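You operate a simulated robot arm through the tools that you are given. There is no shell and no other tool. Be economical: measure what you need, move in short steps, check, and stop when the job is done.

The job below is to be done with a simulated robot arm. You get a single attempt, and the scene is never put back.

TASK
Seal the brown cup under the red knob once the lamp is green.
Fine: the black switch heats the press; switch it off again, slide in the middle, cup back in its spot.

Only the result counts: the job must be done as asked and must still hold three seconds after the hand-in. Knocking over, shifting, dropping, spilling or breaking anything else fails it.

THE ROBOT
A 7-joint arm with a two-finger parallel gripper, fixed in place. Base frame: the origin is at the foot of the arm, x ahead of it, y to its left, z up. Readings come in mm, rad, newtons and seconds.
With the tool pointing down near the work surface it reaches from about 300 to 700 mm from the base axis. Its first joint turns from -1.152 to 1.152 rad. Payload 1.57 kg.
The TCP is the grasp point between the finger pads, 30 mm short of the fingertips. In the tool frame z runs along the fingers and y along their closing line. The gripper opens to 110 mm. The fingers are 24 mm wide and 12 mm thick; the gripper's body (48 by 112 mm) begins 78 mm behind the TCP.
Orientation is told as [roll, pitch, yaw] about the base's x, y, z axes, in that order, counted from this pose: with the fingers straight down and closing along the base's y, the tool's x points along the base's -x, its y along +y and its z along -z.

THE INTERFACE
- The arm moves only by the tool play_rows. Its argument "increments" is a list of rows, each an object (a shift or turn left out is 0, a gripper value left out holds the last) with "slide": the shift along the tool's x, y, z in mm, a list of three; "rot": the turn, a rotation vector about the tool's x, y, z in rad, a list of three; "hand": the finger opening in mm, from 0 to 110. In form: [{"slide": [x, y, z], "rot": [rx, ry, rz], "hand": hand}, ...]. A call has 1 to 10 rows; each row is the pose to reach, as a shift and turn from the pose commanded when the call began, along the tool's axes at that moment. Each row takes 0.2 s and may step no farther than 50 mm and 0.15 rad from the row before; otherwise, or with a gripper value out of range, the whole call is refused. A pose out of reach is approached as far as the arm can. The call stops where the force on the tool passes 70 N (or 10 N more than at its start, if that is more) or the arm is blocked; 0.2 s more then pass. The fingers move at their own pace (about 108 mm/s each) and stop on an object; they squeeze with about 33 N. The grip force told is the motor's: it shows also when the fingers shut on nothing. Time passes only in rows, and 0.2 s behind the last, so rows that repeat a pose let the fingers close. It gives the time, the measured TCP pose, the force on the tool (base axes), the opening and the grip force at its end, in the units of the frame above (readings bear some noise).
- Cameras (640 x 400 px; columns grow to the right, rows downward): "scene" is fixed at [152.1, -376.3, 1428]; the picture's right is [0.87, -0.50, 0.00], its down [-0.26, -0.45, -0.86] and it looks along [0.43, 0.74, -0.51] (base axes); focal length 268 px, centre (320, 200). "wrist" rides on the gripper at [-36, 0, -80] in the tool frame; the picture's right is [0.00, -1.00, 0.00], its down [0.97, 0.00, -0.24] and it looks along [0.24, 0.00, 0.97] (tool axes); focal length 218 px, centre (320, 200).
- capture(camera): a new picture of that camera. No time passes.
- probe_pixels(camera, pixels): for up to 12 pixels [column, row] of the newest picture of that camera ("zoom" is the newest enlarged one), the place [x, y, z] in the base frame of the surface seen there, good to about 2 mm, but the place of the scene camera against the robot may be out by one fixed shift of up to 25 mm in any direction. No time passes.
- enlarge(camera, box): a new picture of the part [left, top, right, bottom] of that camera's present view, enlarged. No time passes.
- job_done(): hands the job in; it is judged then, once.

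Go step by step. Measure first, check grasps and placings, and put right what went wrong. The budget is 80 turns and 54 pictures, counting those below and the enlarged ones. Unless the task says otherwise, let go and move clear before handing in, and close with one line.

The tools are called after "Call:" as name(argument=value, ...) on one line, values as JSON. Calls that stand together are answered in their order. play_rows: Moves the arm, as the interface text tells. Its arguments: {"type":"object","properties":{"increments":{"type":"array"}},"required":["increments"]} The other tools are called the same way: capture (camera) takes a picture; probe_pixels (camera, pixels) gives the place of the surface under pixels of a picture; enlarge (camera, box) takes an enlarged picture of a part of a camera's view; job_done () hands the job in.

At the start:

```text
time: 0.0
tcp_pos: [343.5, 67.1, 1254.6]
tool_rot: [0.001, 0.0, 0.0]
force: [0.2, -0.5, -0.1]
opening: 110.0
gripper_force: 0.0
```

scene: 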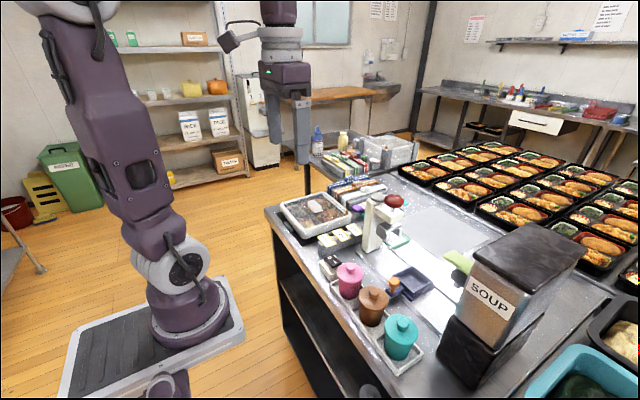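
wrist: 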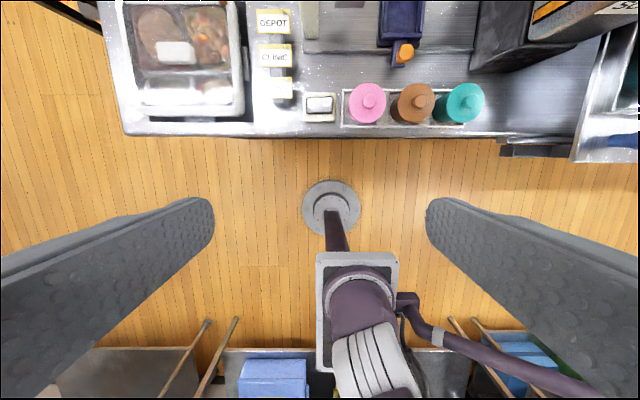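

The pictures show three lidded cups in a tray (brown in the middle, about scene pixel [372,305]), a press with a red knob (scene [393,200]), and a blue slide with an orange handle. I'll look closer before measuring.

Call:
enlarge(camera="scene", box=[300, 170, 480, 370])

Call:
enlarge(camera="wrist", box=[230, 0, 510, 150])

```text
2.00 times, centred on (390, 270) of scene
```

zoom: 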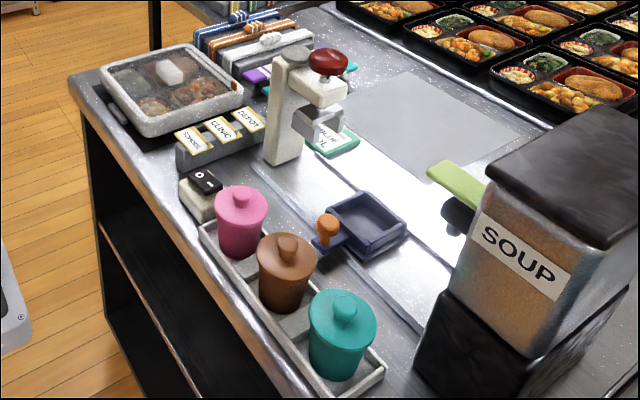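

```text
2.29 times, centred on (370, 75) of wrist
```

zoom: 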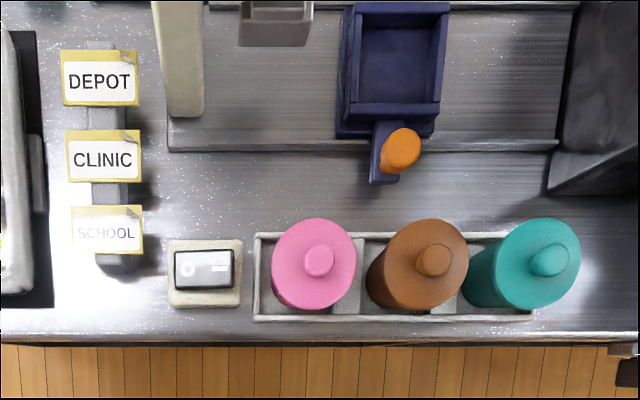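

The wrist zoom shows the rocker switch at zoom [205,270], the blue carriage at [395,70] with orange handle at [400,150], and the brown lid knob at [433,260]. I'll probe these.

Call:
probe_pixels(camera="zoom", pixels=[[187, 270], [220, 270], [433, 260], [400, 280], [318, 260], [550, 262], [400, 145], [395, 60], [395, 108], [275, 30], [350, 143], [345, 285]])

Call:
probe_pixels(camera="scene", pixels=[[393, 200], [374, 293], [348, 269], [401, 325], [395, 283], [331, 260], [372, 198], [388, 233], [411, 282], [369, 245]])

```text
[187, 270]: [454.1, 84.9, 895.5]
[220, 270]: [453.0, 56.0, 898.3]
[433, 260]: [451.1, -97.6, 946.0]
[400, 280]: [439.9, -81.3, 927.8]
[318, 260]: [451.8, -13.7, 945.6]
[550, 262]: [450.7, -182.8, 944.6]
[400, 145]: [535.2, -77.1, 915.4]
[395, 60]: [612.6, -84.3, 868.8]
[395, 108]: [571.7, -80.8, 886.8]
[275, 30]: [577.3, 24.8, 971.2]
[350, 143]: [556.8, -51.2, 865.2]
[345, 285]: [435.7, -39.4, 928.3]
```

```text
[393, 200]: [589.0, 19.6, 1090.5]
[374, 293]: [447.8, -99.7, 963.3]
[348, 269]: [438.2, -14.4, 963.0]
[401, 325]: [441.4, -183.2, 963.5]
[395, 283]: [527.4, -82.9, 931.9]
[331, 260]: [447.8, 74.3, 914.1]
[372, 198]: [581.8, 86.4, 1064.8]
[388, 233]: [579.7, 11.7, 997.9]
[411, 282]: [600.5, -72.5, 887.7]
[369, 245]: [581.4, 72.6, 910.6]
```

The wrist readings give accurate positions (lid knob top about z 946, tray floor about 869). I'll move ahead over the press for a better view.

Call:
play_rows(increments=[{"slide": [-40, -20, 0]}, {"slide": [-80, -40, 0]}, {"slide": [-120, -60, 0]}, {"slide": [-160, -80, 0]}, {"slide": [-190, -97, 0]}, {"slide": [-190, -97, 0]}])

Call:
capture(camera="wrist")

Call:
enlarge(camera="scene", box=[340, 180, 430, 240])

```text
time: 1.4
tcp_pos: [533.6, -28.2, 1255.7]
tool_rot: [0.0, 0.0, -0.001]
force: [0.7, -0.1, 0.2]
opening: 109.9
gripper_force: 0.2
```

```text
49 pictures are left
```

wrist: 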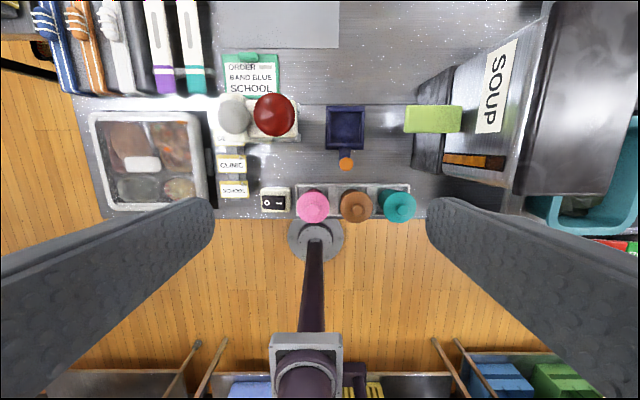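

```text
6.67 times, centred on (385, 210) of scene
```

zoom: 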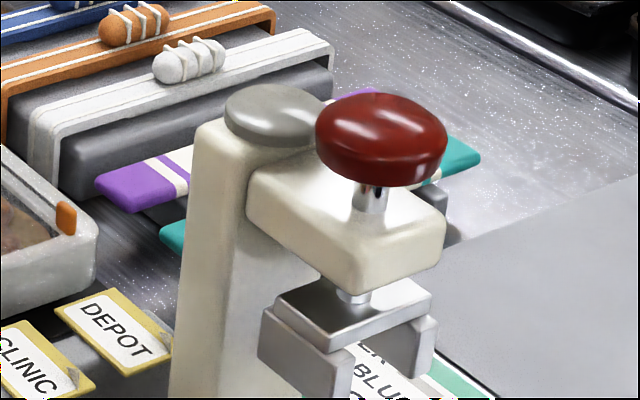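

The grey disc on the post top (wrist [234,110]) is the lamp, now off, and the red knob is at [273,114]. I'll zoom and probe switch, knob, lamp and slide.

Call:
enlarge(camera="wrist", box=[200, 80, 430, 224])

Call:
probe_pixels(camera="wrist", pixels=[[273, 114], [234, 110], [258, 112], [290, 112], [267, 202], [279, 202], [346, 164], [346, 128], [329, 128], [363, 128], [355, 202], [310, 165]])

```text
2.78 times, centred on (315, 152) of wrist
```

zoom: 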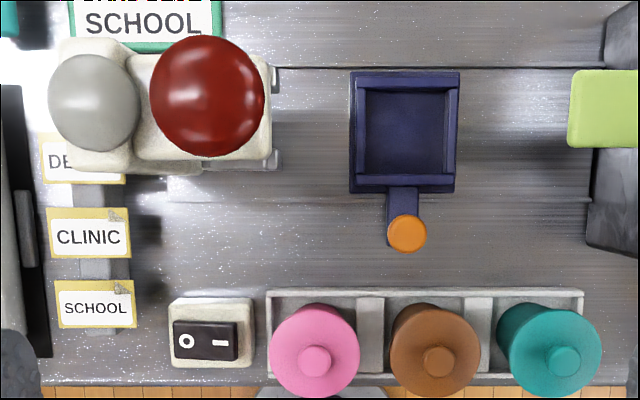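

```text
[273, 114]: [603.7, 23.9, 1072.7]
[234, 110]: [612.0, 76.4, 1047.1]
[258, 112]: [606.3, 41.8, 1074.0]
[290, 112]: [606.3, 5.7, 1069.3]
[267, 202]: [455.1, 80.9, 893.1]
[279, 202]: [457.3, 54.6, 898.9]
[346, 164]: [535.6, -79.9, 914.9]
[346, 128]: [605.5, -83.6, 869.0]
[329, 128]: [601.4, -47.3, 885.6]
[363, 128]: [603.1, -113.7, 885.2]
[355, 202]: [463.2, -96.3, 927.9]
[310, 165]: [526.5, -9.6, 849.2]
```

Rocker: the O side (y≈81) is down at 893, the I side (y≈55) is raised at 899, so it's off. Next I examine the cups' profile and the lime fixture near [455,262] in scene.

Call:
enlarge(camera="scene", box=[325, 250, 435, 365])

Call:
enlarge(camera="scene", box=[370, 210, 490, 300])

```text
3.48 times, centred on (380, 308) of scene
```

zoom: 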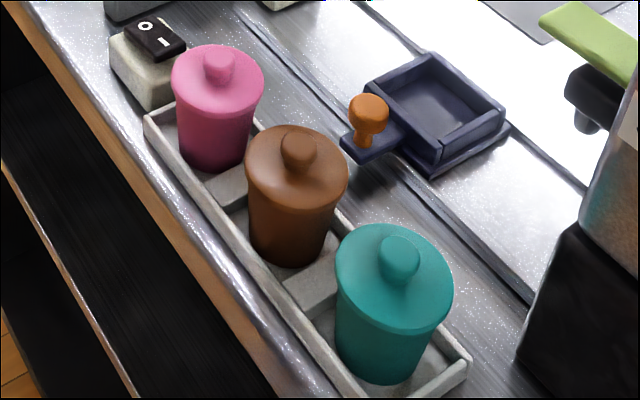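

```text
4.44 times, centred on (430, 255) of scene
```

zoom: 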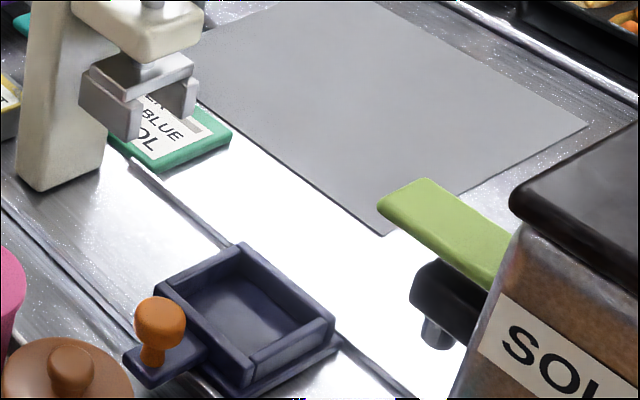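

The cup is tapered with an overhanging lid rim and the brown cup is centred near (451,-97.5). I'll go above it and measure precisely from closer.

Call:
play_rows(increments=[{"slide": [17, -14, 39]}, {"slide": [34, -28, 78]}, {"slide": [50, -42, 117]}, {"slide": [67, -56, 156]}, {"slide": [82, -69, 190]}, {"slide": [82, -69, 190]}])

Call:
capture(camera="wrist")

```text
time: 2.8
tcp_pos: [453.2, -96.0, 1065.0]
tool_rot: [0.001, -0.001, 0.001]
force: [0.4, -0.6, 0.0]
opening: 110.1
gripper_force: 0.1
```

```text
44 pictures are left
```

wrist: 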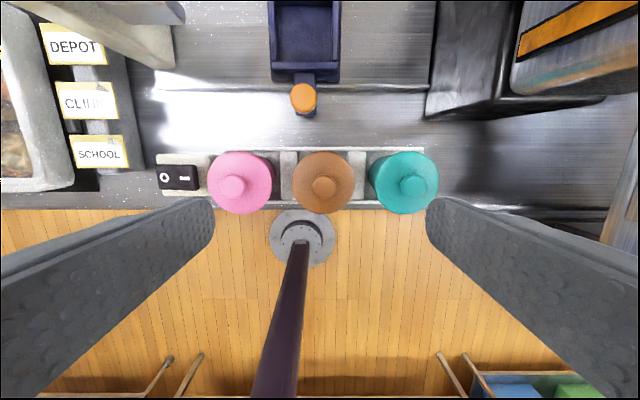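

Call:
probe_pixels(camera="wrist", pixels=[[324, 184], [296, 182], [352, 182], [323, 155], [322, 209], [270, 182], [372, 180], [358, 172], [288, 172], [302, 98], [303, 40], [185, 178]])

Call:
enlarge(camera="wrist", box=[140, 70, 460, 220])

```text
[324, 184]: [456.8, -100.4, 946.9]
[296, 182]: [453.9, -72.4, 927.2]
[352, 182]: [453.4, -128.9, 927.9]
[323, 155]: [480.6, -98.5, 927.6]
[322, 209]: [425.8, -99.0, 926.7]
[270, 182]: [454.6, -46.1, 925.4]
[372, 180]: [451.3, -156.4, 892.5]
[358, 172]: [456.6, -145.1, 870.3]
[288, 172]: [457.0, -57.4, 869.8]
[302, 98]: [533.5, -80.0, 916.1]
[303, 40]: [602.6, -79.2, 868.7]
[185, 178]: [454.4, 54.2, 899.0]
```

```text
2.00 times, centred on (300, 145) of wrist
```

zoom: 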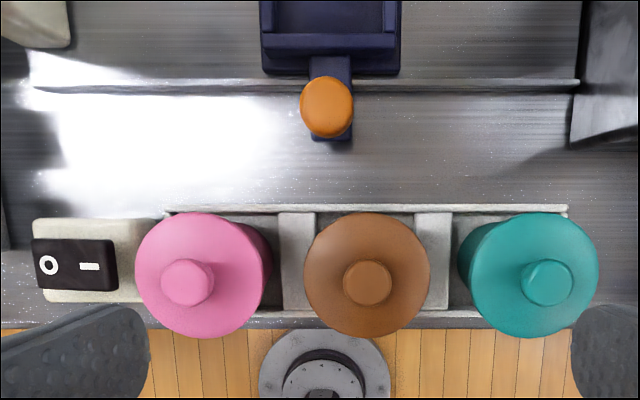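

Lid centre is (453.5,-100), radius 30; neighbours leave 24 mm gaps, enough for the fingers at 72 mm opening. First I'll measure the carriage cavity from a closer spot.

Call:
play_rows(increments=[{"slide": [-25, 4, -40]}, {"slide": [-65, 8, -55]}, {"slide": [-107, 16, -55]}, {"slide": [-107, 16, -55]}])

Call:
enlarge(camera="wrist", box=[160, 50, 480, 250])

```text
time: 3.8
tcp_pos: [559.0, -83.6, 1115.6]
tool_rot: [-0.001, 0.001, -0.001]
force: [0.4, 0.3, 0.6]
opening: 110.0
gripper_force: 0.2
```

```text
2.00 times, centred on (320, 150) of wrist
```

zoom: 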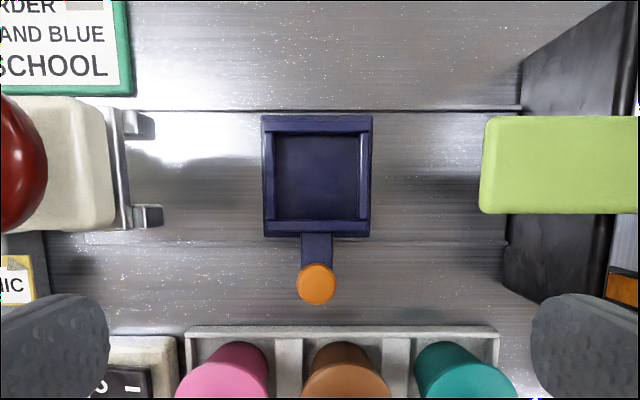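

Call:
probe_pixels(camera="zoom", pixels=[[267, 175], [365, 175], [317, 125], [317, 227], [317, 175], [316, 283], [130, 170], [147, 125], [147, 213], [500, 165], [20, 160], [95, 165]])

```text
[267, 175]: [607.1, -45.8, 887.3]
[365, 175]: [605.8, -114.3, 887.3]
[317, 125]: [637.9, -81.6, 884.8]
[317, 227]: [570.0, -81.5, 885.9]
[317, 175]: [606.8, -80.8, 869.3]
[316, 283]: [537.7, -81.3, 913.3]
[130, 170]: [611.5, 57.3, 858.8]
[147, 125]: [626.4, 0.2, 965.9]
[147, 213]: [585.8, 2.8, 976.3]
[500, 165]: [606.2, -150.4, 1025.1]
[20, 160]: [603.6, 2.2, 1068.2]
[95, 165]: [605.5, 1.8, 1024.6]
```

Carriage cavity is centred at (604,-80), floor 869, walls to 887; the press jaw forms a channel along y centred on x≈605. Now I go over the brown cup with the fingers at 72 mm.

Call:
play_rows(increments=[{"slide": [40, -6, 0], "hand": 72}, {"slide": [80, -12, 20], "hand": 72}, {"slide": [105.5, -16.4, 55], "hand": 72}, {"slide": [105.5, -16.4, 100], "hand": 72}, {"slide": [105.5, -16.4, 130], "hand": 72}, {"slide": [105.5, -16.4, 130], "hand": 72}])

Call:
capture(camera="wrist")

```text
time: 5.2
tcp_pos: [452.5, -97.1, 989.8]
tool_rot: [-0.001, 0.001, 0.0]
force: [1.5, -0.5, 0.3]
opening: 72.0
gripper_force: 0.1
```

```text
41 pictures are left
```

wrist: 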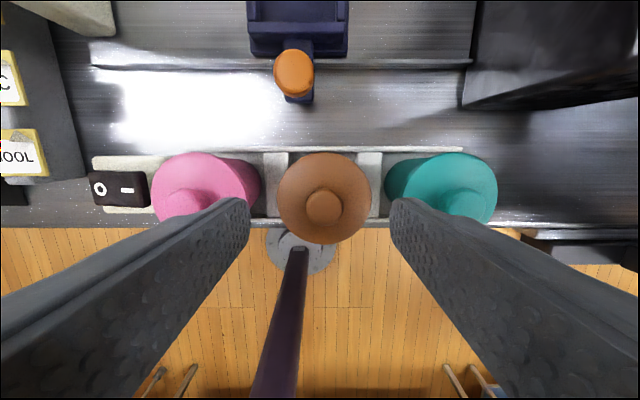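

The brown lid centre (col 324) sits slightly right of the finger midline (320), about 2.5 mm in -y. I shift by that and descend to grasp at the rim.

Call:
play_rows(increments=[{"slide": [0, -2.3, 0]}, {"slide": [0, -2.3, 20]}, {"slide": [0, -2.3, 40]}, {"slide": [0, -2.3, 55]}, {"slide": [0, -2.3, 64]}, {"slide": [0, -2.3, 64]}])

Call:
capture(camera="wrist")

Call:
enlarge(camera="scene", box=[325, 240, 435, 355])

```text
time: 6.6
tcp_pos: [451.9, -100.8, 927.5]
tool_rot: [0.002, 0.0, -0.001]
force: [-0.2, -0.6, -0.4]
opening: 72.0
gripper_force: 0.0
```

```text
40 pictures are left
```

wrist: 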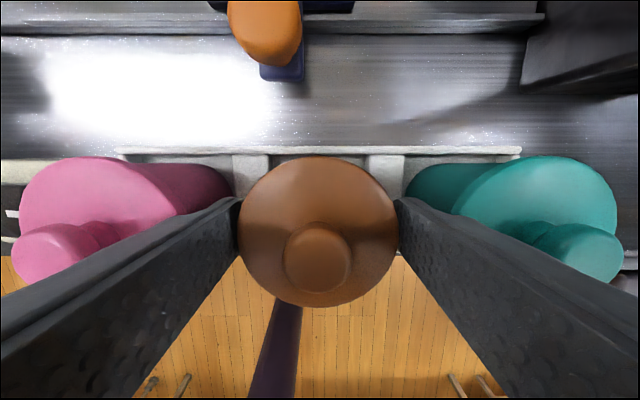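

```text
3.48 times, centred on (380, 298) of scene
```

zoom: 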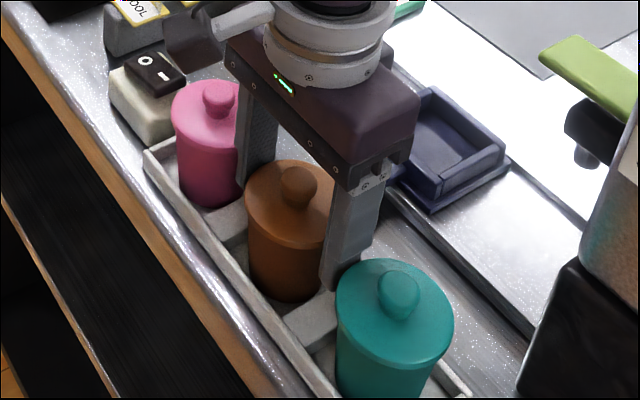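

Fingers straddle the brown cup cleanly with neighbours untouched. Closing and lifting a little.

Call:
play_rows(increments=[{"hand": 56}, {"hand": 50}, {"hand": 50}, {"hand": 50}, {"slide": [0, 0, -5], "hand": 50}, {"slide": [0, 0, -12], "hand": 50}, {"slide": [0, 0, -12], "hand": 50}])

Call:
enlarge(camera="scene", box=[325, 240, 435, 355])

```text
time: 8.2
tcp_pos: [451.4, -101.7, 936.5]
tool_rot: [-0.001, 0.001, 0.001]
force: [0.4, 0.0, -0.9]
opening: 61.6
gripper_force: 32.2
```

```text
3.48 times, centred on (380, 298) of scene
```

zoom: 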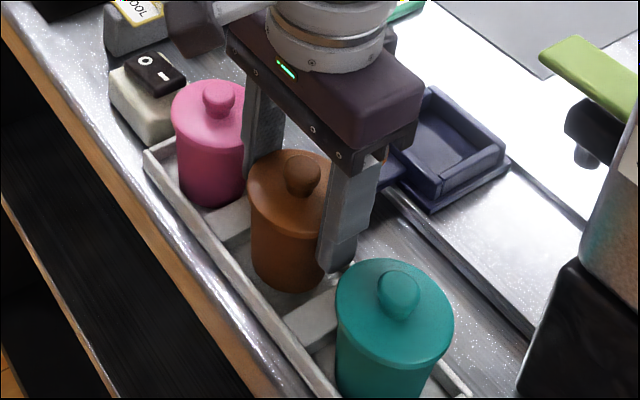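

The brown cup rose whole (opening 61.6, grip 32 N). Carrying it up and over the carriage.

Call:
play_rows(increments=[{"slide": [0, 0, -35], "hand": 50}, {"slide": [0, 0, -75], "hand": 50}, {"slide": [-30, 4, -80], "hand": 50}, {"slide": [-65, 9, -80], "hand": 50}, {"slide": [-100, 14, -80], "hand": 50}, {"slide": [-130, 18, -80], "hand": 50}, {"slide": [-151, 21, -80], "hand": 50}, {"slide": [-151, 21, -80], "hand": 50}])

Call:
capture(camera="wrist")

Call:
enlarge(camera="scene", box=[350, 200, 480, 300])

```text
time: 10.0
tcp_pos: [605.0, -81.1, 1018.1]
tool_rot: [0.0, 0.001, -0.001]
force: [0.7, -0.4, -1.2]
opening: 61.8
gripper_force: 32.9
```

```text
37 pictures are left
```

wrist: 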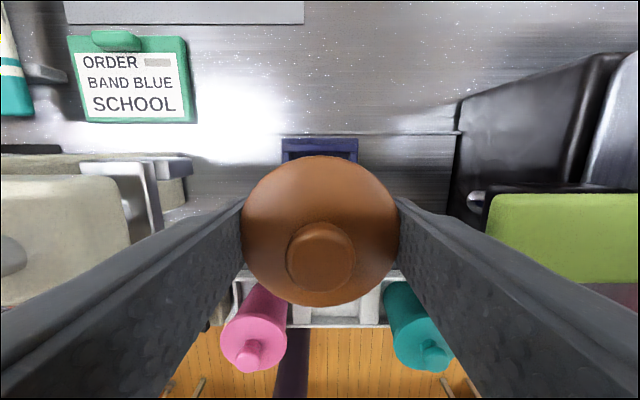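

```text
4.00 times, centred on (415, 250) of scene
```

zoom: 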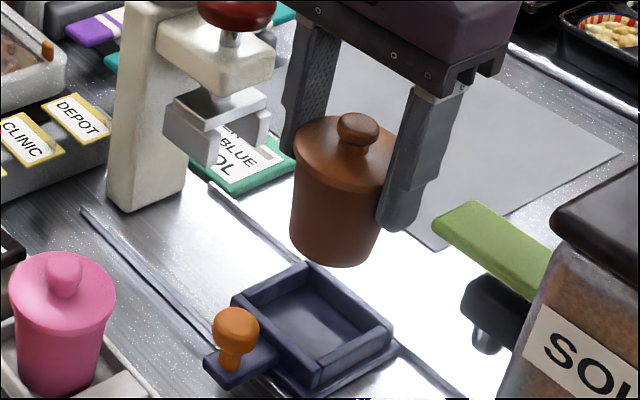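

The cup hangs upright over the carriage. Checking its exact centre before lowering.

Call:
probe_pixels(camera="wrist", pixels=[[320, 160], [320, 302], [247, 225], [393, 225], [321, 258], [320, 145], [290, 145], [350, 145]])

Call:
probe_pixels(camera="zoom", pixels=[[332, 262], [180, 162], [225, 160], [265, 135], [210, 100], [310, 330]])

```text
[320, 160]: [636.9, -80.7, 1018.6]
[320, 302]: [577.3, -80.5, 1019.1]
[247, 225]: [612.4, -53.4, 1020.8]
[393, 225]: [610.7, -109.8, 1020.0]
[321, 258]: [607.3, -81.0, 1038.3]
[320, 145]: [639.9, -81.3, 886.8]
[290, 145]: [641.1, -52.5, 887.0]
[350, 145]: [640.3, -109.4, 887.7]
```

```text
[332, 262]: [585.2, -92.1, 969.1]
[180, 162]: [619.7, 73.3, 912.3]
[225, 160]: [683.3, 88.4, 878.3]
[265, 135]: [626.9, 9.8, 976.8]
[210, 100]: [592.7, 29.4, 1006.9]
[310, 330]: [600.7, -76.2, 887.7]
```

Cup centre (606.5,-81), lid top 1019, so it needs about 82 mm down and 2 mm toward the base. Lowering.

Call:
play_rows(increments=[{"slide": [2.5, 0.5, 20], "hand": 50}, {"slide": [2.5, 0.5, 45], "hand": 50}, {"slide": [2.5, 0.5, 65], "hand": 50}, {"slide": [2.5, 0.5, 74], "hand": 50}, {"slide": [2.5, 0.5, 79], "hand": 50}, {"slide": [2.5, 0.5, 81], "hand": 50}, {"slide": [2.5, 0.5, 81], "hand": 50}])

Call:
enlarge(camera="scene", box=[350, 200, 480, 300])

```text
time: 11.6
tcp_pos: [602.9, -80.3, 939.1]
tool_rot: [-0.002, -0.007, -0.001]
force: [-6.9, -0.7, 46.9]
opening: 61.2
gripper_force: 32.8
```

```text
4.00 times, centred on (415, 250) of scene
```

zoom: 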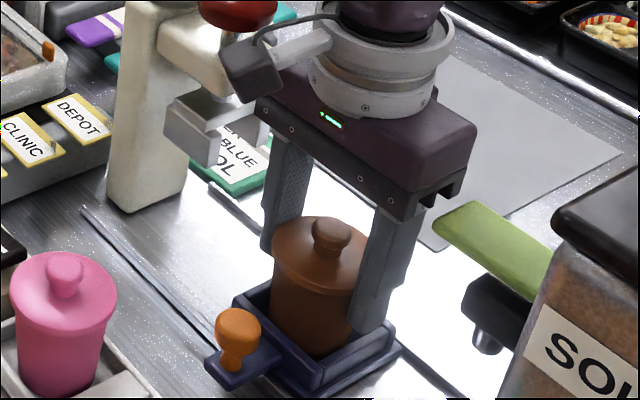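

46.9 N upward at z 939: the cup is seated in the tray. I ease up 2 mm, open to 74 mm, and rise.

Call:
play_rows(increments=[{"slide": [0, 0, -2.5], "hand": 50}, {"slide": [0, 0, -2.5], "hand": 64}, {"slide": [0, 0, -2.5], "hand": 74}, {"slide": [0, 0, -2.5], "hand": 74}, {"slide": [0, 0, -30], "hand": 74}, {"slide": [0, 0, -75], "hand": 74}, {"slide": [20, 0, -110], "hand": 74}, {"slide": [50, 0, -140], "hand": 74}, {"slide": [50, 0, -140], "hand": 74}])

Call:
capture(camera="wrist")

```text
time: 13.6
tcp_pos: [551.0, -77.5, 1076.8]
tool_rot: [0.0, -0.002, -0.002]
force: [-0.3, -0.8, 0.4]
opening: 74.0
gripper_force: 0.0
```

```text
34 pictures are left
```

wrist: 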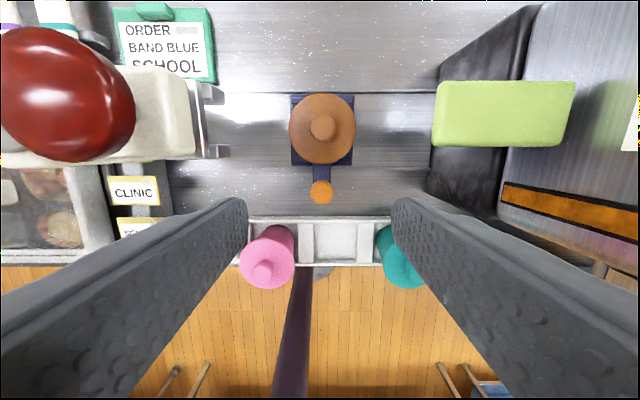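

Call:
probe_pixels(camera="wrist", pixels=[[322, 127], [322, 97], [322, 160], [291, 125], [353, 125], [321, 190], [205, 92], [210, 152], [217, 152], [185, 115]])

Call:
enlarge(camera="scene", box=[360, 200, 440, 290])

```text
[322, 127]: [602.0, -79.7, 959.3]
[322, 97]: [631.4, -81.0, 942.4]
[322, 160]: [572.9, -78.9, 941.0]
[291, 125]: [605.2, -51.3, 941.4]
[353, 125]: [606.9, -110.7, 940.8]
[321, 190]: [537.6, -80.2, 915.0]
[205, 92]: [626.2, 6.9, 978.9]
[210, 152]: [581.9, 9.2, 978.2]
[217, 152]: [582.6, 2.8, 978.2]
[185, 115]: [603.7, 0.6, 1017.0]
```

```text
4.44 times, centred on (400, 245) of scene
```

zoom: 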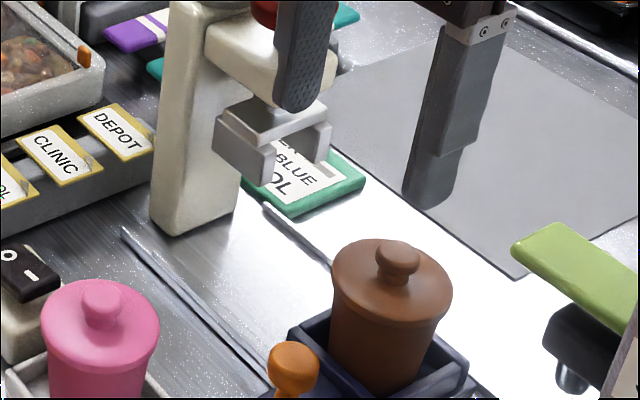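

Cup sits level, centred at (602,-80), lid top 941, knob top 959. I'll check jaw underside clearance and the rail's press end.

Call:
probe_pixels(camera="zoom", pixels=[[222, 145], [222, 165], [262, 178], [268, 182], [325, 158], [127, 232], [266, 208], [292, 365], [397, 245], [300, 330]])

Call:
probe_pixels(camera="wrist", pixels=[[75, 95], [20, 95], [130, 95], [75, 35], [75, 158], [175, 188], [425, 200], [437, 97]])

```text
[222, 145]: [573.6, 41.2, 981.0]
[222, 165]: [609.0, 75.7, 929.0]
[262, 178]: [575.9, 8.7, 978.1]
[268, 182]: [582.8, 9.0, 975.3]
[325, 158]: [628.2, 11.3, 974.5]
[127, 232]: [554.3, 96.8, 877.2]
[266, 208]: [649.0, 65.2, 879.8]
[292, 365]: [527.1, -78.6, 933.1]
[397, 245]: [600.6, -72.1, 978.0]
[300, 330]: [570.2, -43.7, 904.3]
```

```text
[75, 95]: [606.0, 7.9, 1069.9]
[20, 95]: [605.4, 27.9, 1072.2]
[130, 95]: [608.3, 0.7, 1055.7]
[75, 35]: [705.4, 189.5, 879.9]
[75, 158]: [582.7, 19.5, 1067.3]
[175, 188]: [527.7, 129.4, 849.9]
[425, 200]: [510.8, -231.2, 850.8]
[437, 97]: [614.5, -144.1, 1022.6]
```

Jaw underside is near z 957, above the lid (941), with the lid knob fitting through the channel; press centre is y≈25, so the carriage must travel about 105 mm. I tilt the gripper away from the press by 0.3 rad and straddle the orange handle.

Call:
play_rows(increments=[{"slide": [17, 0, 0], "rot": [0, -0.14, 0], "hand": 50}, {"slide": [17, 0, 30], "rot": [0, -0.28, 0], "hand": 50}, {"slide": [17, 0, 70], "rot": [0, -0.3, 0], "hand": 50}, {"slide": [17, 0, 110], "rot": [0, -0.3, 0], "hand": 50}, {"slide": [17, 0, 130], "rot": [0, -0.3, 0], "hand": 50}, {"slide": [17, 0, 130], "rot": [0, -0.3, 0], "hand": 50}])

Call:
capture(camera="wrist")

Call:
enlarge(camera="scene", box=[340, 200, 450, 310])

```text
time: 15.0
tcp_pos: [531.6, -81.1, 948.3]
tool_rot: [-0.001, -0.299, 0.0]
force: [0.1, 0.3, 0.8]
opening: 50.1
gripper_force: 0.0
```

```text
32 pictures are left
```

wrist: 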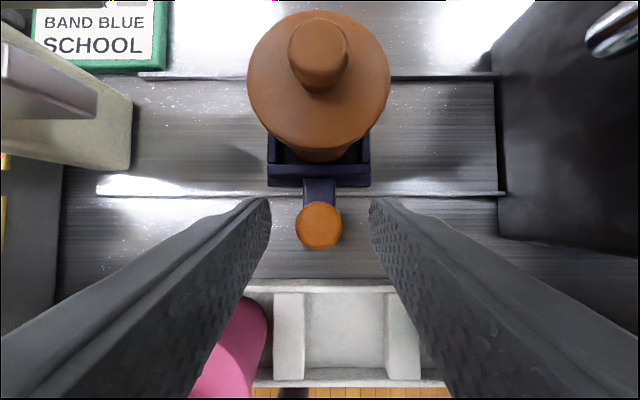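

```text
3.64 times, centred on (395, 255) of scene
```

zoom: 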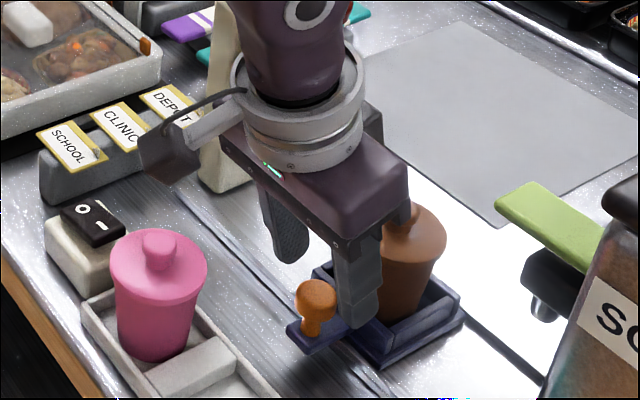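

Fingers straddle the handle well (handle at wrist [318,226]). Lowering 30 mm along base z and closing.

Call:
play_rows(increments=[{"slide": [3.5, 0, 14.6], "hand": 50}, {"slide": [7, 0, 29.2], "hand": 50}, {"slide": [7, 0, 29.2], "hand": 50}, {"slide": [7, 0, 29.2], "hand": 30}, {"slide": [7, 0, 29.2], "hand": 10}, {"slide": [7, 0, 29.2], "hand": 10}, {"slide": [7, 0, 29.2], "hand": 10}])

Call:
capture(camera="wrist")

```text
time: 16.6
tcp_pos: [535.3, -79.5, 917.2]
tool_rot: [0.0, -0.299, -0.001]
force: [1.3, 0.5, -4.4]
opening: 26.5
gripper_force: 36.9
```

```text
30 pictures are left
```

wrist: 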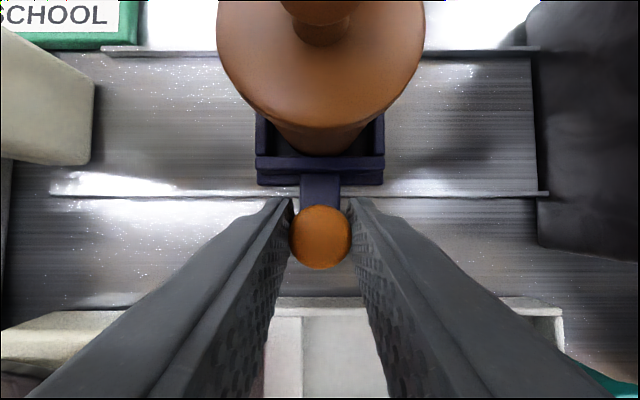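

Handle gripped (26.5 mm). Sliding the carriage +y in small steps.

Call:
play_rows(increments=[{"slide": [0, 4, 0]}, {"slide": [0, 10, 0]}, {"slide": [0, 18, 0]}, {"slide": [0, 26, 0]}, {"slide": [0, 34, 0]}, {"slide": [0, 42, 0]}, {"slide": [0, 50, 0]}, {"slide": [0, 56, 0]}, {"slide": [0, 60, 0]}])

Call:
enlarge(camera="scene", box=[340, 180, 450, 300])

```text
time: 18.6
tcp_pos: [534.5, -20.2, 915.8]
tool_rot: [-0.001, -0.299, -0.002]
force: [-15.9, -0.2, -12.2]
opening: 26.0
gripper_force: 37.0
```

```text
3.33 times, centred on (395, 240) of scene
```

zoom: 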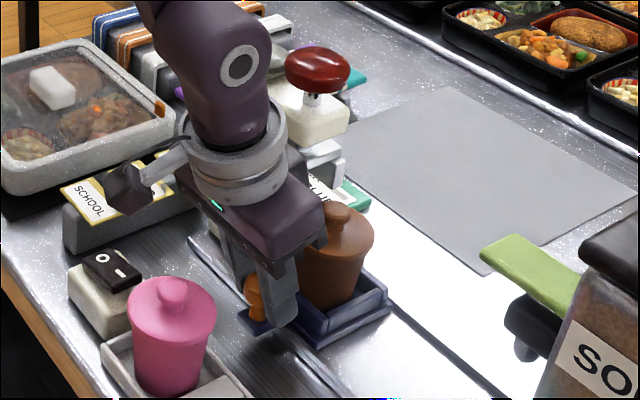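

Carriage and cup move together. Continuing the remaining 45 mm slowly, watching for the stop.

Call:
play_rows(increments=[{"slide": [0, 6, 0]}, {"slide": [0, 13, 0]}, {"slide": [0, 20, 0]}, {"slide": [0, 27, 0]}, {"slide": [0, 34, 0]}, {"slide": [0, 39, 0]}, {"slide": [0, 43, 0]}, {"slide": [0, 45, 0]}, {"slide": [0, 45, 0]}])

Call:
capture(camera="wrist")

Call:
enlarge(camera="scene", box=[340, 180, 450, 300])

```text
time: 20.6
tcp_pos: [535.2, 24.6, 916.7]
tool_rot: [-0.001, -0.298, -0.002]
force: [-26.7, -1.5, 4.1]
opening: 26.2
gripper_force: 37.0
```

```text
28 pictures are left
```

wrist: 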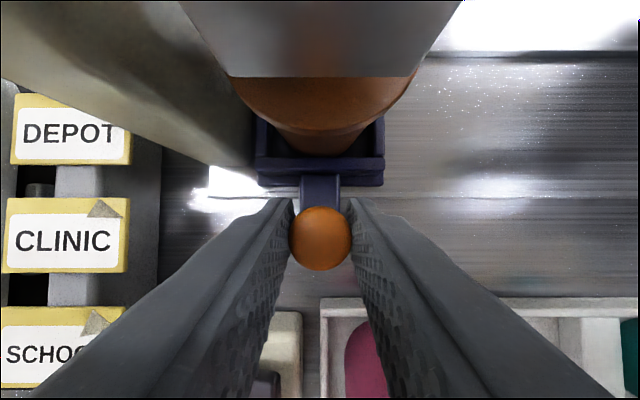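

```text
3.33 times, centred on (395, 240) of scene
```

zoom: 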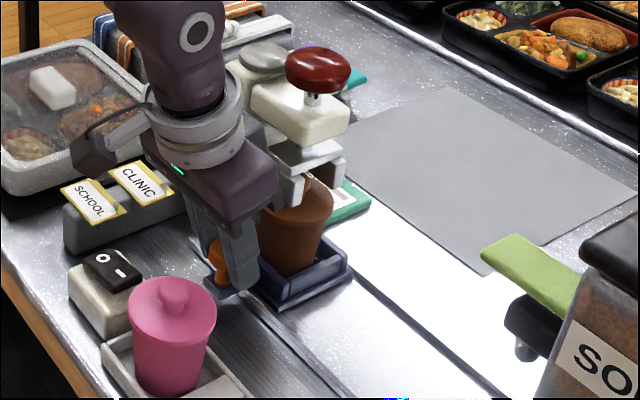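

The carriage is aligned under the jaw (jaw edge cols 228–418 centred with the cup). Releasing and backing off along the tool axis.

Call:
play_rows(increments=[{"hand": 36}, {"hand": 44}, {"hand": 44}, {"slide": [0, 0, -30], "hand": 44}, {"slide": [0, 0, -75], "hand": 44}, {"slide": [0, 0, -120], "hand": 44}, {"slide": [0, 0, -120], "rot": [0, 0.14, 0], "hand": 0}, {"slide": [0, 0, -120], "rot": [0, 0.28, 0], "hand": 0}, {"slide": [0, 0, -120], "rot": [0, 0.3, 0], "hand": 0}, {"slide": [0, 0, -120], "rot": [0, 0.3, 0], "hand": 0}])

Call:
capture(camera="wrist")

```text
time: 22.8
tcp_pos: [500.1, 24.4, 1031.3]
tool_rot: [0.001, 0.001, -0.001]
force: [1.0, -0.6, 0.5]
opening: 0.0
gripper_force: 21.5
```

```text
26 pictures are left
```

wrist: 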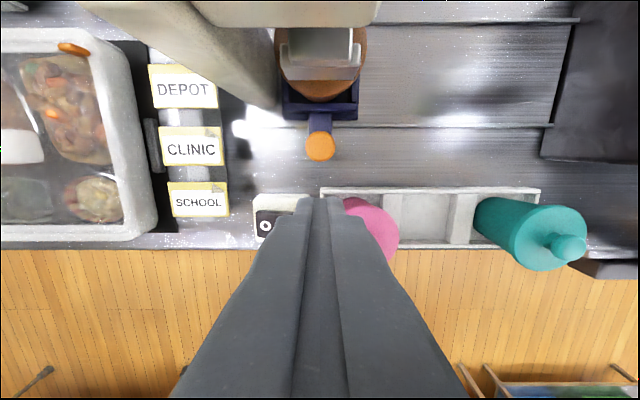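

Carriage handle stays at wrist [320,146]. Now moving over the I side of the rocker (455, 52) with fingers closed.

Call:
play_rows(increments=[{"slide": [20, 12, 10]}, {"slide": [45, 27.5, 30]}, {"slide": [45, 27.5, 65]}, {"slide": [45, 27.5, 82]}, {"slide": [45, 27.5, 92]}, {"slide": [45, 27.5, 92]}])

Call:
enlarge(camera="scene", box=[300, 180, 420, 310])

```text
time: 24.2
tcp_pos: [455.7, 52.9, 939.1]
tool_rot: [0.0, 0.0, -0.003]
force: [0.6, -0.3, -0.8]
opening: 0.1
gripper_force: 21.0
```

```text
3.08 times, centred on (360, 245) of scene
```

zoom: 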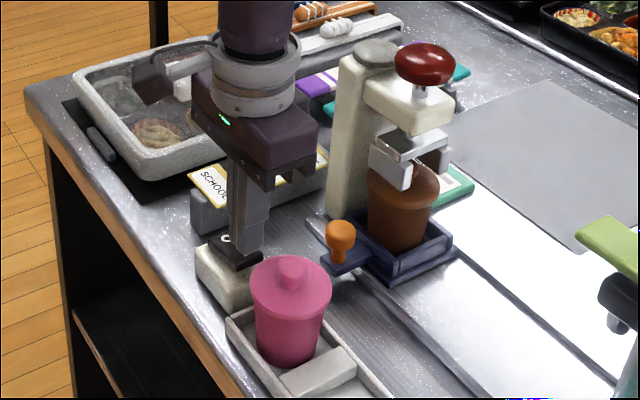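

Finger tips hover over the I side. Pressing down gently, then up 20 mm.

Call:
play_rows(increments=[{"slide": [0, 0, 6]}, {"slide": [0, 0, 10]}, {"slide": [0, 0, 13]}, {"slide": [0, 0, 16]}, {"slide": [0, 0, 17]}])

Call:
enlarge(camera="scene", box=[300, 180, 420, 310])

```text
time: 25.4
tcp_pos: [457.1, 51.0, 925.6]
tool_rot: [-0.003, -0.004, -0.004]
force: [-7.9, -3.2, 25.1]
opening: 0.0
gripper_force: 21.3
stopped in row 5: the force on the tool passed its limit (the readings are from after the stop); the commanded pose is now the measured one
```

```text
3.08 times, centred on (360, 245) of scene
```

zoom: 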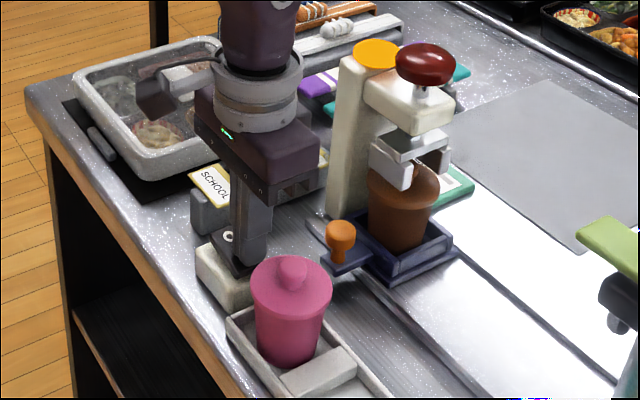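

Lamp turned orange: press is heating. I rise and move above the red knob.

Call:
play_rows(increments=[{"slide": [0, 0, -40]}, {"slide": [0, 0, -85]}, {"slide": [0, 0, -130]}, {"slide": [-10, 0, -175]}, {"slide": [-35, -7, -200]}, {"slide": [-75, -14, -200]}, {"slide": [-115, -21, -200]}, {"slide": [-147, -27, -200]}, {"slide": [-147, -27, -200]}])

Call:
capture(camera="scene")

Call:
capture(camera="wrist")

```text
time: 27.4
tcp_pos: [605.7, 24.3, 1125.2]
tool_rot: [-0.002, -0.003, -0.003]
force: [0.0, 0.2, 0.1]
opening: 0.3
gripper_force: 20.8
```

```text
23 pictures are left
```

scene: 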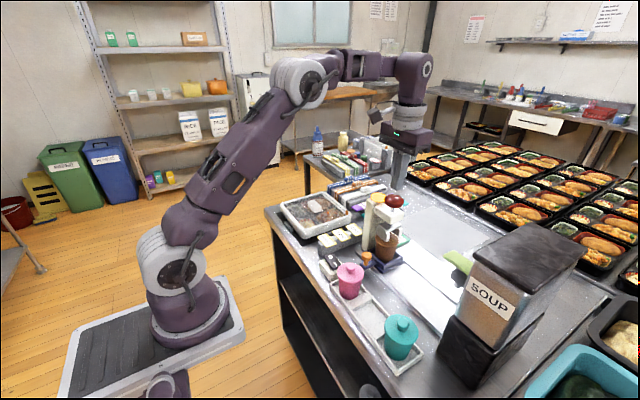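

```text
22 pictures are left
```

wrist: 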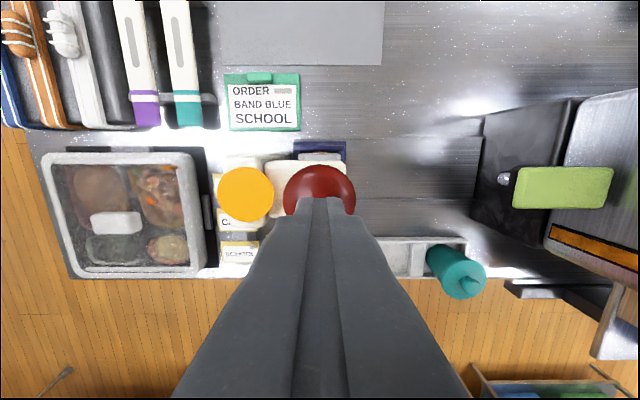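

Lamp (wrist [245,195]) is still orange; fingers are centred over the knob. Waiting in place.

Call:
play_rows(increments=[{"slide": [0, 0, 0]}, {"slide": [0, 0, 0]}, {"slide": [0, 0, 0]}, {"slide": [0, 0, 0]}, {"slide": [0, 0, 0]}, {"slide": [0, 0, 0]}, {"slide": [0, 0, 0]}, {"slide": [0, 0, 0]}, {"slide": [0, 0, 0]}, {"slide": [0, 0, 0]}])

Call:
capture(camera="wrist")

```text
time: 29.6
tcp_pos: [604.2, 24.1, 1125.7]
tool_rot: [-0.001, -0.004, -0.002]
force: [0.5, 0.3, -0.3]
opening: 0.2
gripper_force: 21.2
```

```text
21 pictures are left
```

wrist: 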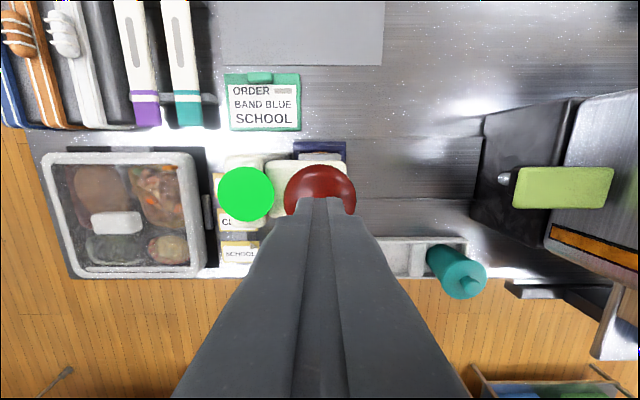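

Lamp is green. Pressing the knob down in steps until it bottoms out.

Call:
play_rows(increments=[{"slide": [0, 0, 14]}, {"slide": [0, 0, 20]}, {"slide": [0, 0, 25]}, {"slide": [0, 0, 29]}, {"slide": [0, 0, 33]}, {"slide": [0, 0, 37]}, {"slide": [0, 0, 40]}, {"slide": [0, 0, 42]}, {"slide": [0, 0, 44]}, {"slide": [0, 0, 46]}])

Call:
enlarge(camera="scene", box=[340, 180, 430, 290])

```text
time: 31.3
tcp_pos: [605.1, 23.7, 1091.7]
tool_rot: [0.001, -0.018, -0.001]
force: [-4.5, 1.2, 17.6]
opening: 0.0
gripper_force: 21.6
stopped in row 8: the force on the tool passed its limit (the readings are from after the stop); the commanded pose is now the measured one
```

```text
3.64 times, centred on (385, 235) of scene
```

zoom: 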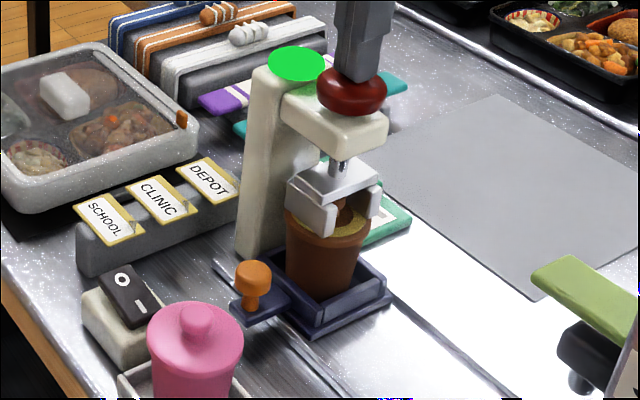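

The jaw bottomed on the lid and a gold seal ring appeared around it (zoom [340,230]). Raising and checking the seal.

Call:
play_rows(increments=[{"slide": [0, 0, -8]}, {"slide": [0, 0, -20]}, {"slide": [0, 0, -36]}, {"slide": [0, 0, -36]}])

Call:
enlarge(camera="scene", box=[340, 180, 430, 290])

```text
time: 32.3
tcp_pos: [605.2, 23.5, 1125.4]
tool_rot: [0.001, -0.016, -0.001]
force: [-0.3, 0.5, -0.1]
opening: 0.0
gripper_force: 21.7
```

```text
3.64 times, centred on (385, 235) of scene
```

zoom: 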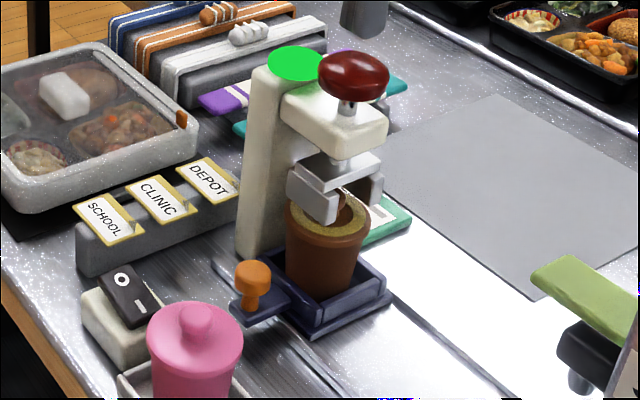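

Seal ring holds and the jaw sprang back. Next I go to the O side of the rocker (456, 84).

Call:
play_rows(increments=[{"slide": [40, 10, 0], "rot": [0, 0.016, 0]}, {"slide": [80, 25, 0], "rot": [0, 0.016, 0]}, {"slide": [120, 42, 10], "rot": [0, 0.016, 0]}, {"slide": [148, 60, 40], "rot": [0, 0.016, 0]}, {"slide": [148, 60, 85], "rot": [0, 0.016, 0]}, {"slide": [148, 60, 130], "rot": [0, 0.016, 0]}, {"slide": [148, 60, 165], "rot": [0, 0.016, 0]}, {"slide": [148, 60, 186], "rot": [0, 0.016, 0]}, {"slide": [148, 60, 186], "rot": [0, 0.016, 0]}])

Call:
enlarge(camera="scene", box=[300, 180, 420, 310])

```text
time: 34.3
tcp_pos: [459.9, 85.4, 935.8]
tool_rot: [0.0, 0.0, -0.002]
force: [1.3, 0.1, -0.2]
opening: 0.0
gripper_force: 21.2
```

```text
3.08 times, centred on (360, 245) of scene
```

zoom: 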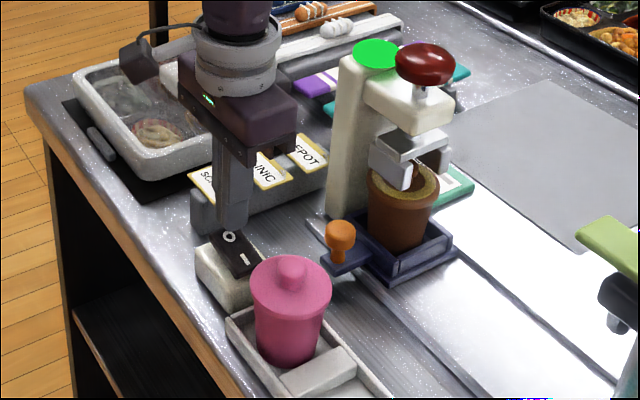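

Fingertips are just above the O end. Pressing down.

Call:
play_rows(increments=[{"slide": [2, 0, 4]}, {"slide": [2, 0, 7]}, {"slide": [2, 0, 10]}, {"slide": [2, 0, 13]}, {"slide": [2, 0, 15]}])

Call:
enlarge(camera="scene", box=[300, 180, 420, 310])

```text
time: 35.5
tcp_pos: [457.8, 87.1, 924.9]
tool_rot: [0.002, -0.002, -0.003]
force: [-11.0, 1.9, 26.7]
opening: 0.1
gripper_force: 20.9
stopped in row 5: the force on the tool passed its limit (the readings are from after the stop); the commanded pose is now the measured one
```

```text
3.08 times, centred on (360, 245) of scene
```

zoom: 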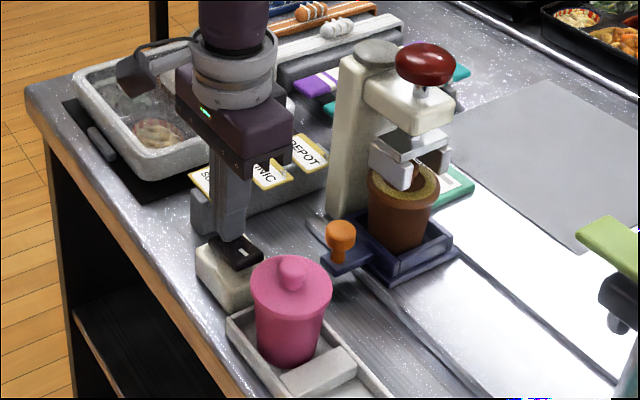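

Lamp is grey again: off. Rising and going back to the tilted approach pose for the handle, opening to 50.

Call:
play_rows(increments=[{"slide": [0, 0, -40]}, {"slide": [0, 0, -80]}, {"slide": [0, 0, -107]}, {"slide": [-21, -31, -107], "rot": [0, -0.1, 0], "hand": 50}, {"slide": [-42, -62, -107], "rot": [0, -0.2, 0], "hand": 50}, {"slide": [-42, -62, -107], "rot": [0, -0.3, 0], "hand": 50}, {"slide": [-42, -62, -107], "rot": [0, -0.3, 0], "hand": 50}])

Call:
capture(camera="wrist")

```text
time: 37.1
tcp_pos: [500.1, 24.5, 1031.2]
tool_rot: [0.001, -0.304, -0.002]
force: [-0.3, 0.1, -1.0]
opening: 50.2
gripper_force: 0.0
```

```text
16 pictures are left
```

wrist: 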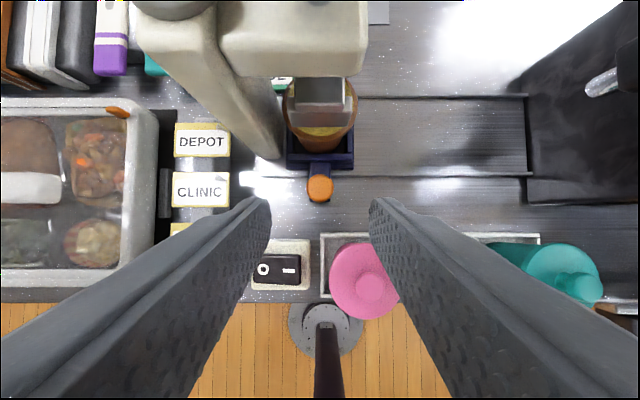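

The handle (wrist [319,189]) is aligned with the tool axis. Advancing 119 mm along the tool and closing.

Call:
play_rows(increments=[{"slide": [0, 0, 40], "hand": 50}, {"slide": [0, 0, 75], "hand": 50}, {"slide": [0, 0, 100], "hand": 50}, {"slide": [0, 0, 119], "hand": 50}, {"slide": [0, 0, 119], "hand": 50}, {"slide": [0, 0, 119], "hand": 30}, {"slide": [0, 0, 119], "hand": 10}, {"slide": [0, 0, 119], "hand": 10}, {"slide": [0, 0, 119], "hand": 10}])

Call:
capture(camera="wrist")

```text
time: 39.1
tcp_pos: [537.3, 24.8, 921.0]
tool_rot: [0.001, -0.303, -0.002]
force: [5.8, -18.3, -7.6]
opening: 26.3
gripper_force: 37.0
```

```text
15 pictures are left
```

wrist: 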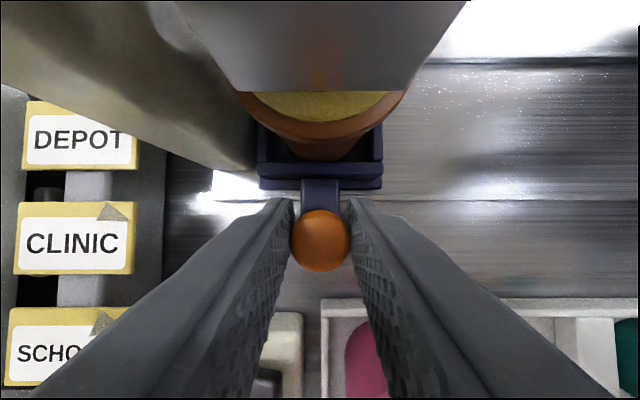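

Handle gripped again. Sliding back -105 mm gently, first half.

Call:
play_rows(increments=[{"slide": [0, -4, 0]}, {"slide": [0, -10, 0]}, {"slide": [0, -18, 0]}, {"slide": [0, -27, 0]}, {"slide": [0, -36, 0]}, {"slide": [0, -45, 0]}, {"slide": [0, -54, 0]}, {"slide": [0, -62, 0]}, {"slide": [0, -68, 0]}, {"slide": [0, -72, 0]}])

Call:
play_rows(increments=[{"slide": [0, -5, 0]}, {"slide": [0, -12, 0]}, {"slide": [0, -19, 0]}, {"slide": [0, -25, 0]}, {"slide": [0, -30, 0]}, {"slide": [0, -33, 0]}, {"slide": [0, -33, 0]}])

Call:
enlarge(camera="scene", box=[340, 180, 450, 310])

```text
time: 41.3
tcp_pos: [536.5, -47.2, 918.0]
tool_rot: [-0.001, -0.306, 0.0]
force: [19.5, 0.1, -1.4]
opening: 26.1
gripper_force: 37.1
```

```text
time: 42.9
tcp_pos: [535.4, -80.3, 917.4]
tool_rot: [0.002, -0.31, 0.001]
force: [15.8, 0.3, 24.6]
opening: 26.4
gripper_force: 37.0
```

```text
3.08 times, centred on (395, 245) of scene
```

zoom: 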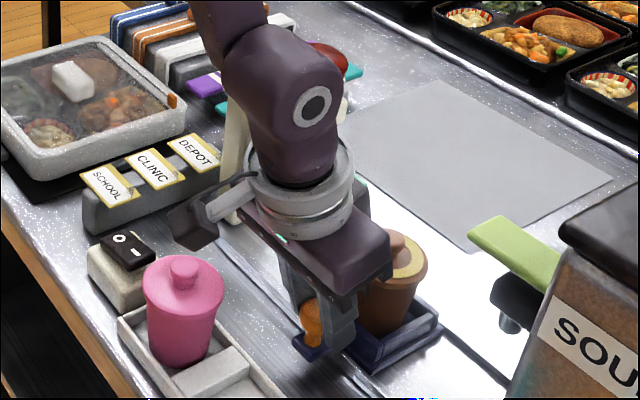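

Carriage is back at y≈-80 with the sealed cup. Releasing, backing off, levelling the tool and opening to 74.

Call:
play_rows(increments=[{"hand": 36}, {"hand": 46}, {"hand": 46}, {"slide": [0, 0, -35], "hand": 46}, {"slide": [0, 0, -80], "hand": 46}, {"slide": [0, 0, -125], "hand": 46}, {"slide": [0, 0, -165], "rot": [0, 0.1, 0], "hand": 74}, {"slide": [0, 0, -165], "rot": [0, 0.2, 0], "hand": 74}, {"slide": [0, 0, -165], "rot": [0, 0.305, 0], "hand": 74}, {"slide": [0, 0, -165], "rot": [0, 0.305, 0], "hand": 74}])

Call:
capture(camera="wrist")

```text
time: 45.1
tcp_pos: [485.6, -81.7, 1076.5]
tool_rot: [0.002, 0.002, -0.001]
force: [1.2, 0.0, 0.5]
opening: 73.8
gripper_force: 0.0
```

```text
13 pictures are left
```

wrist: 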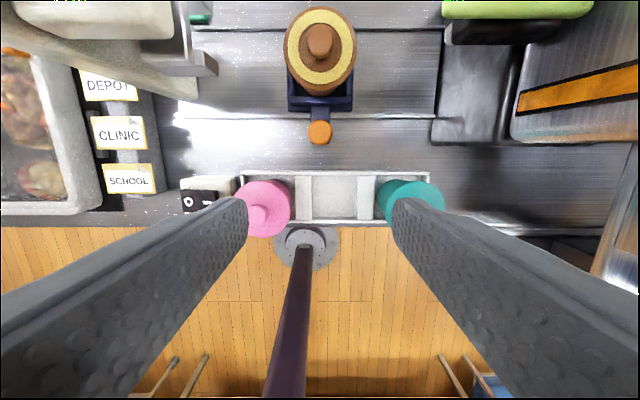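

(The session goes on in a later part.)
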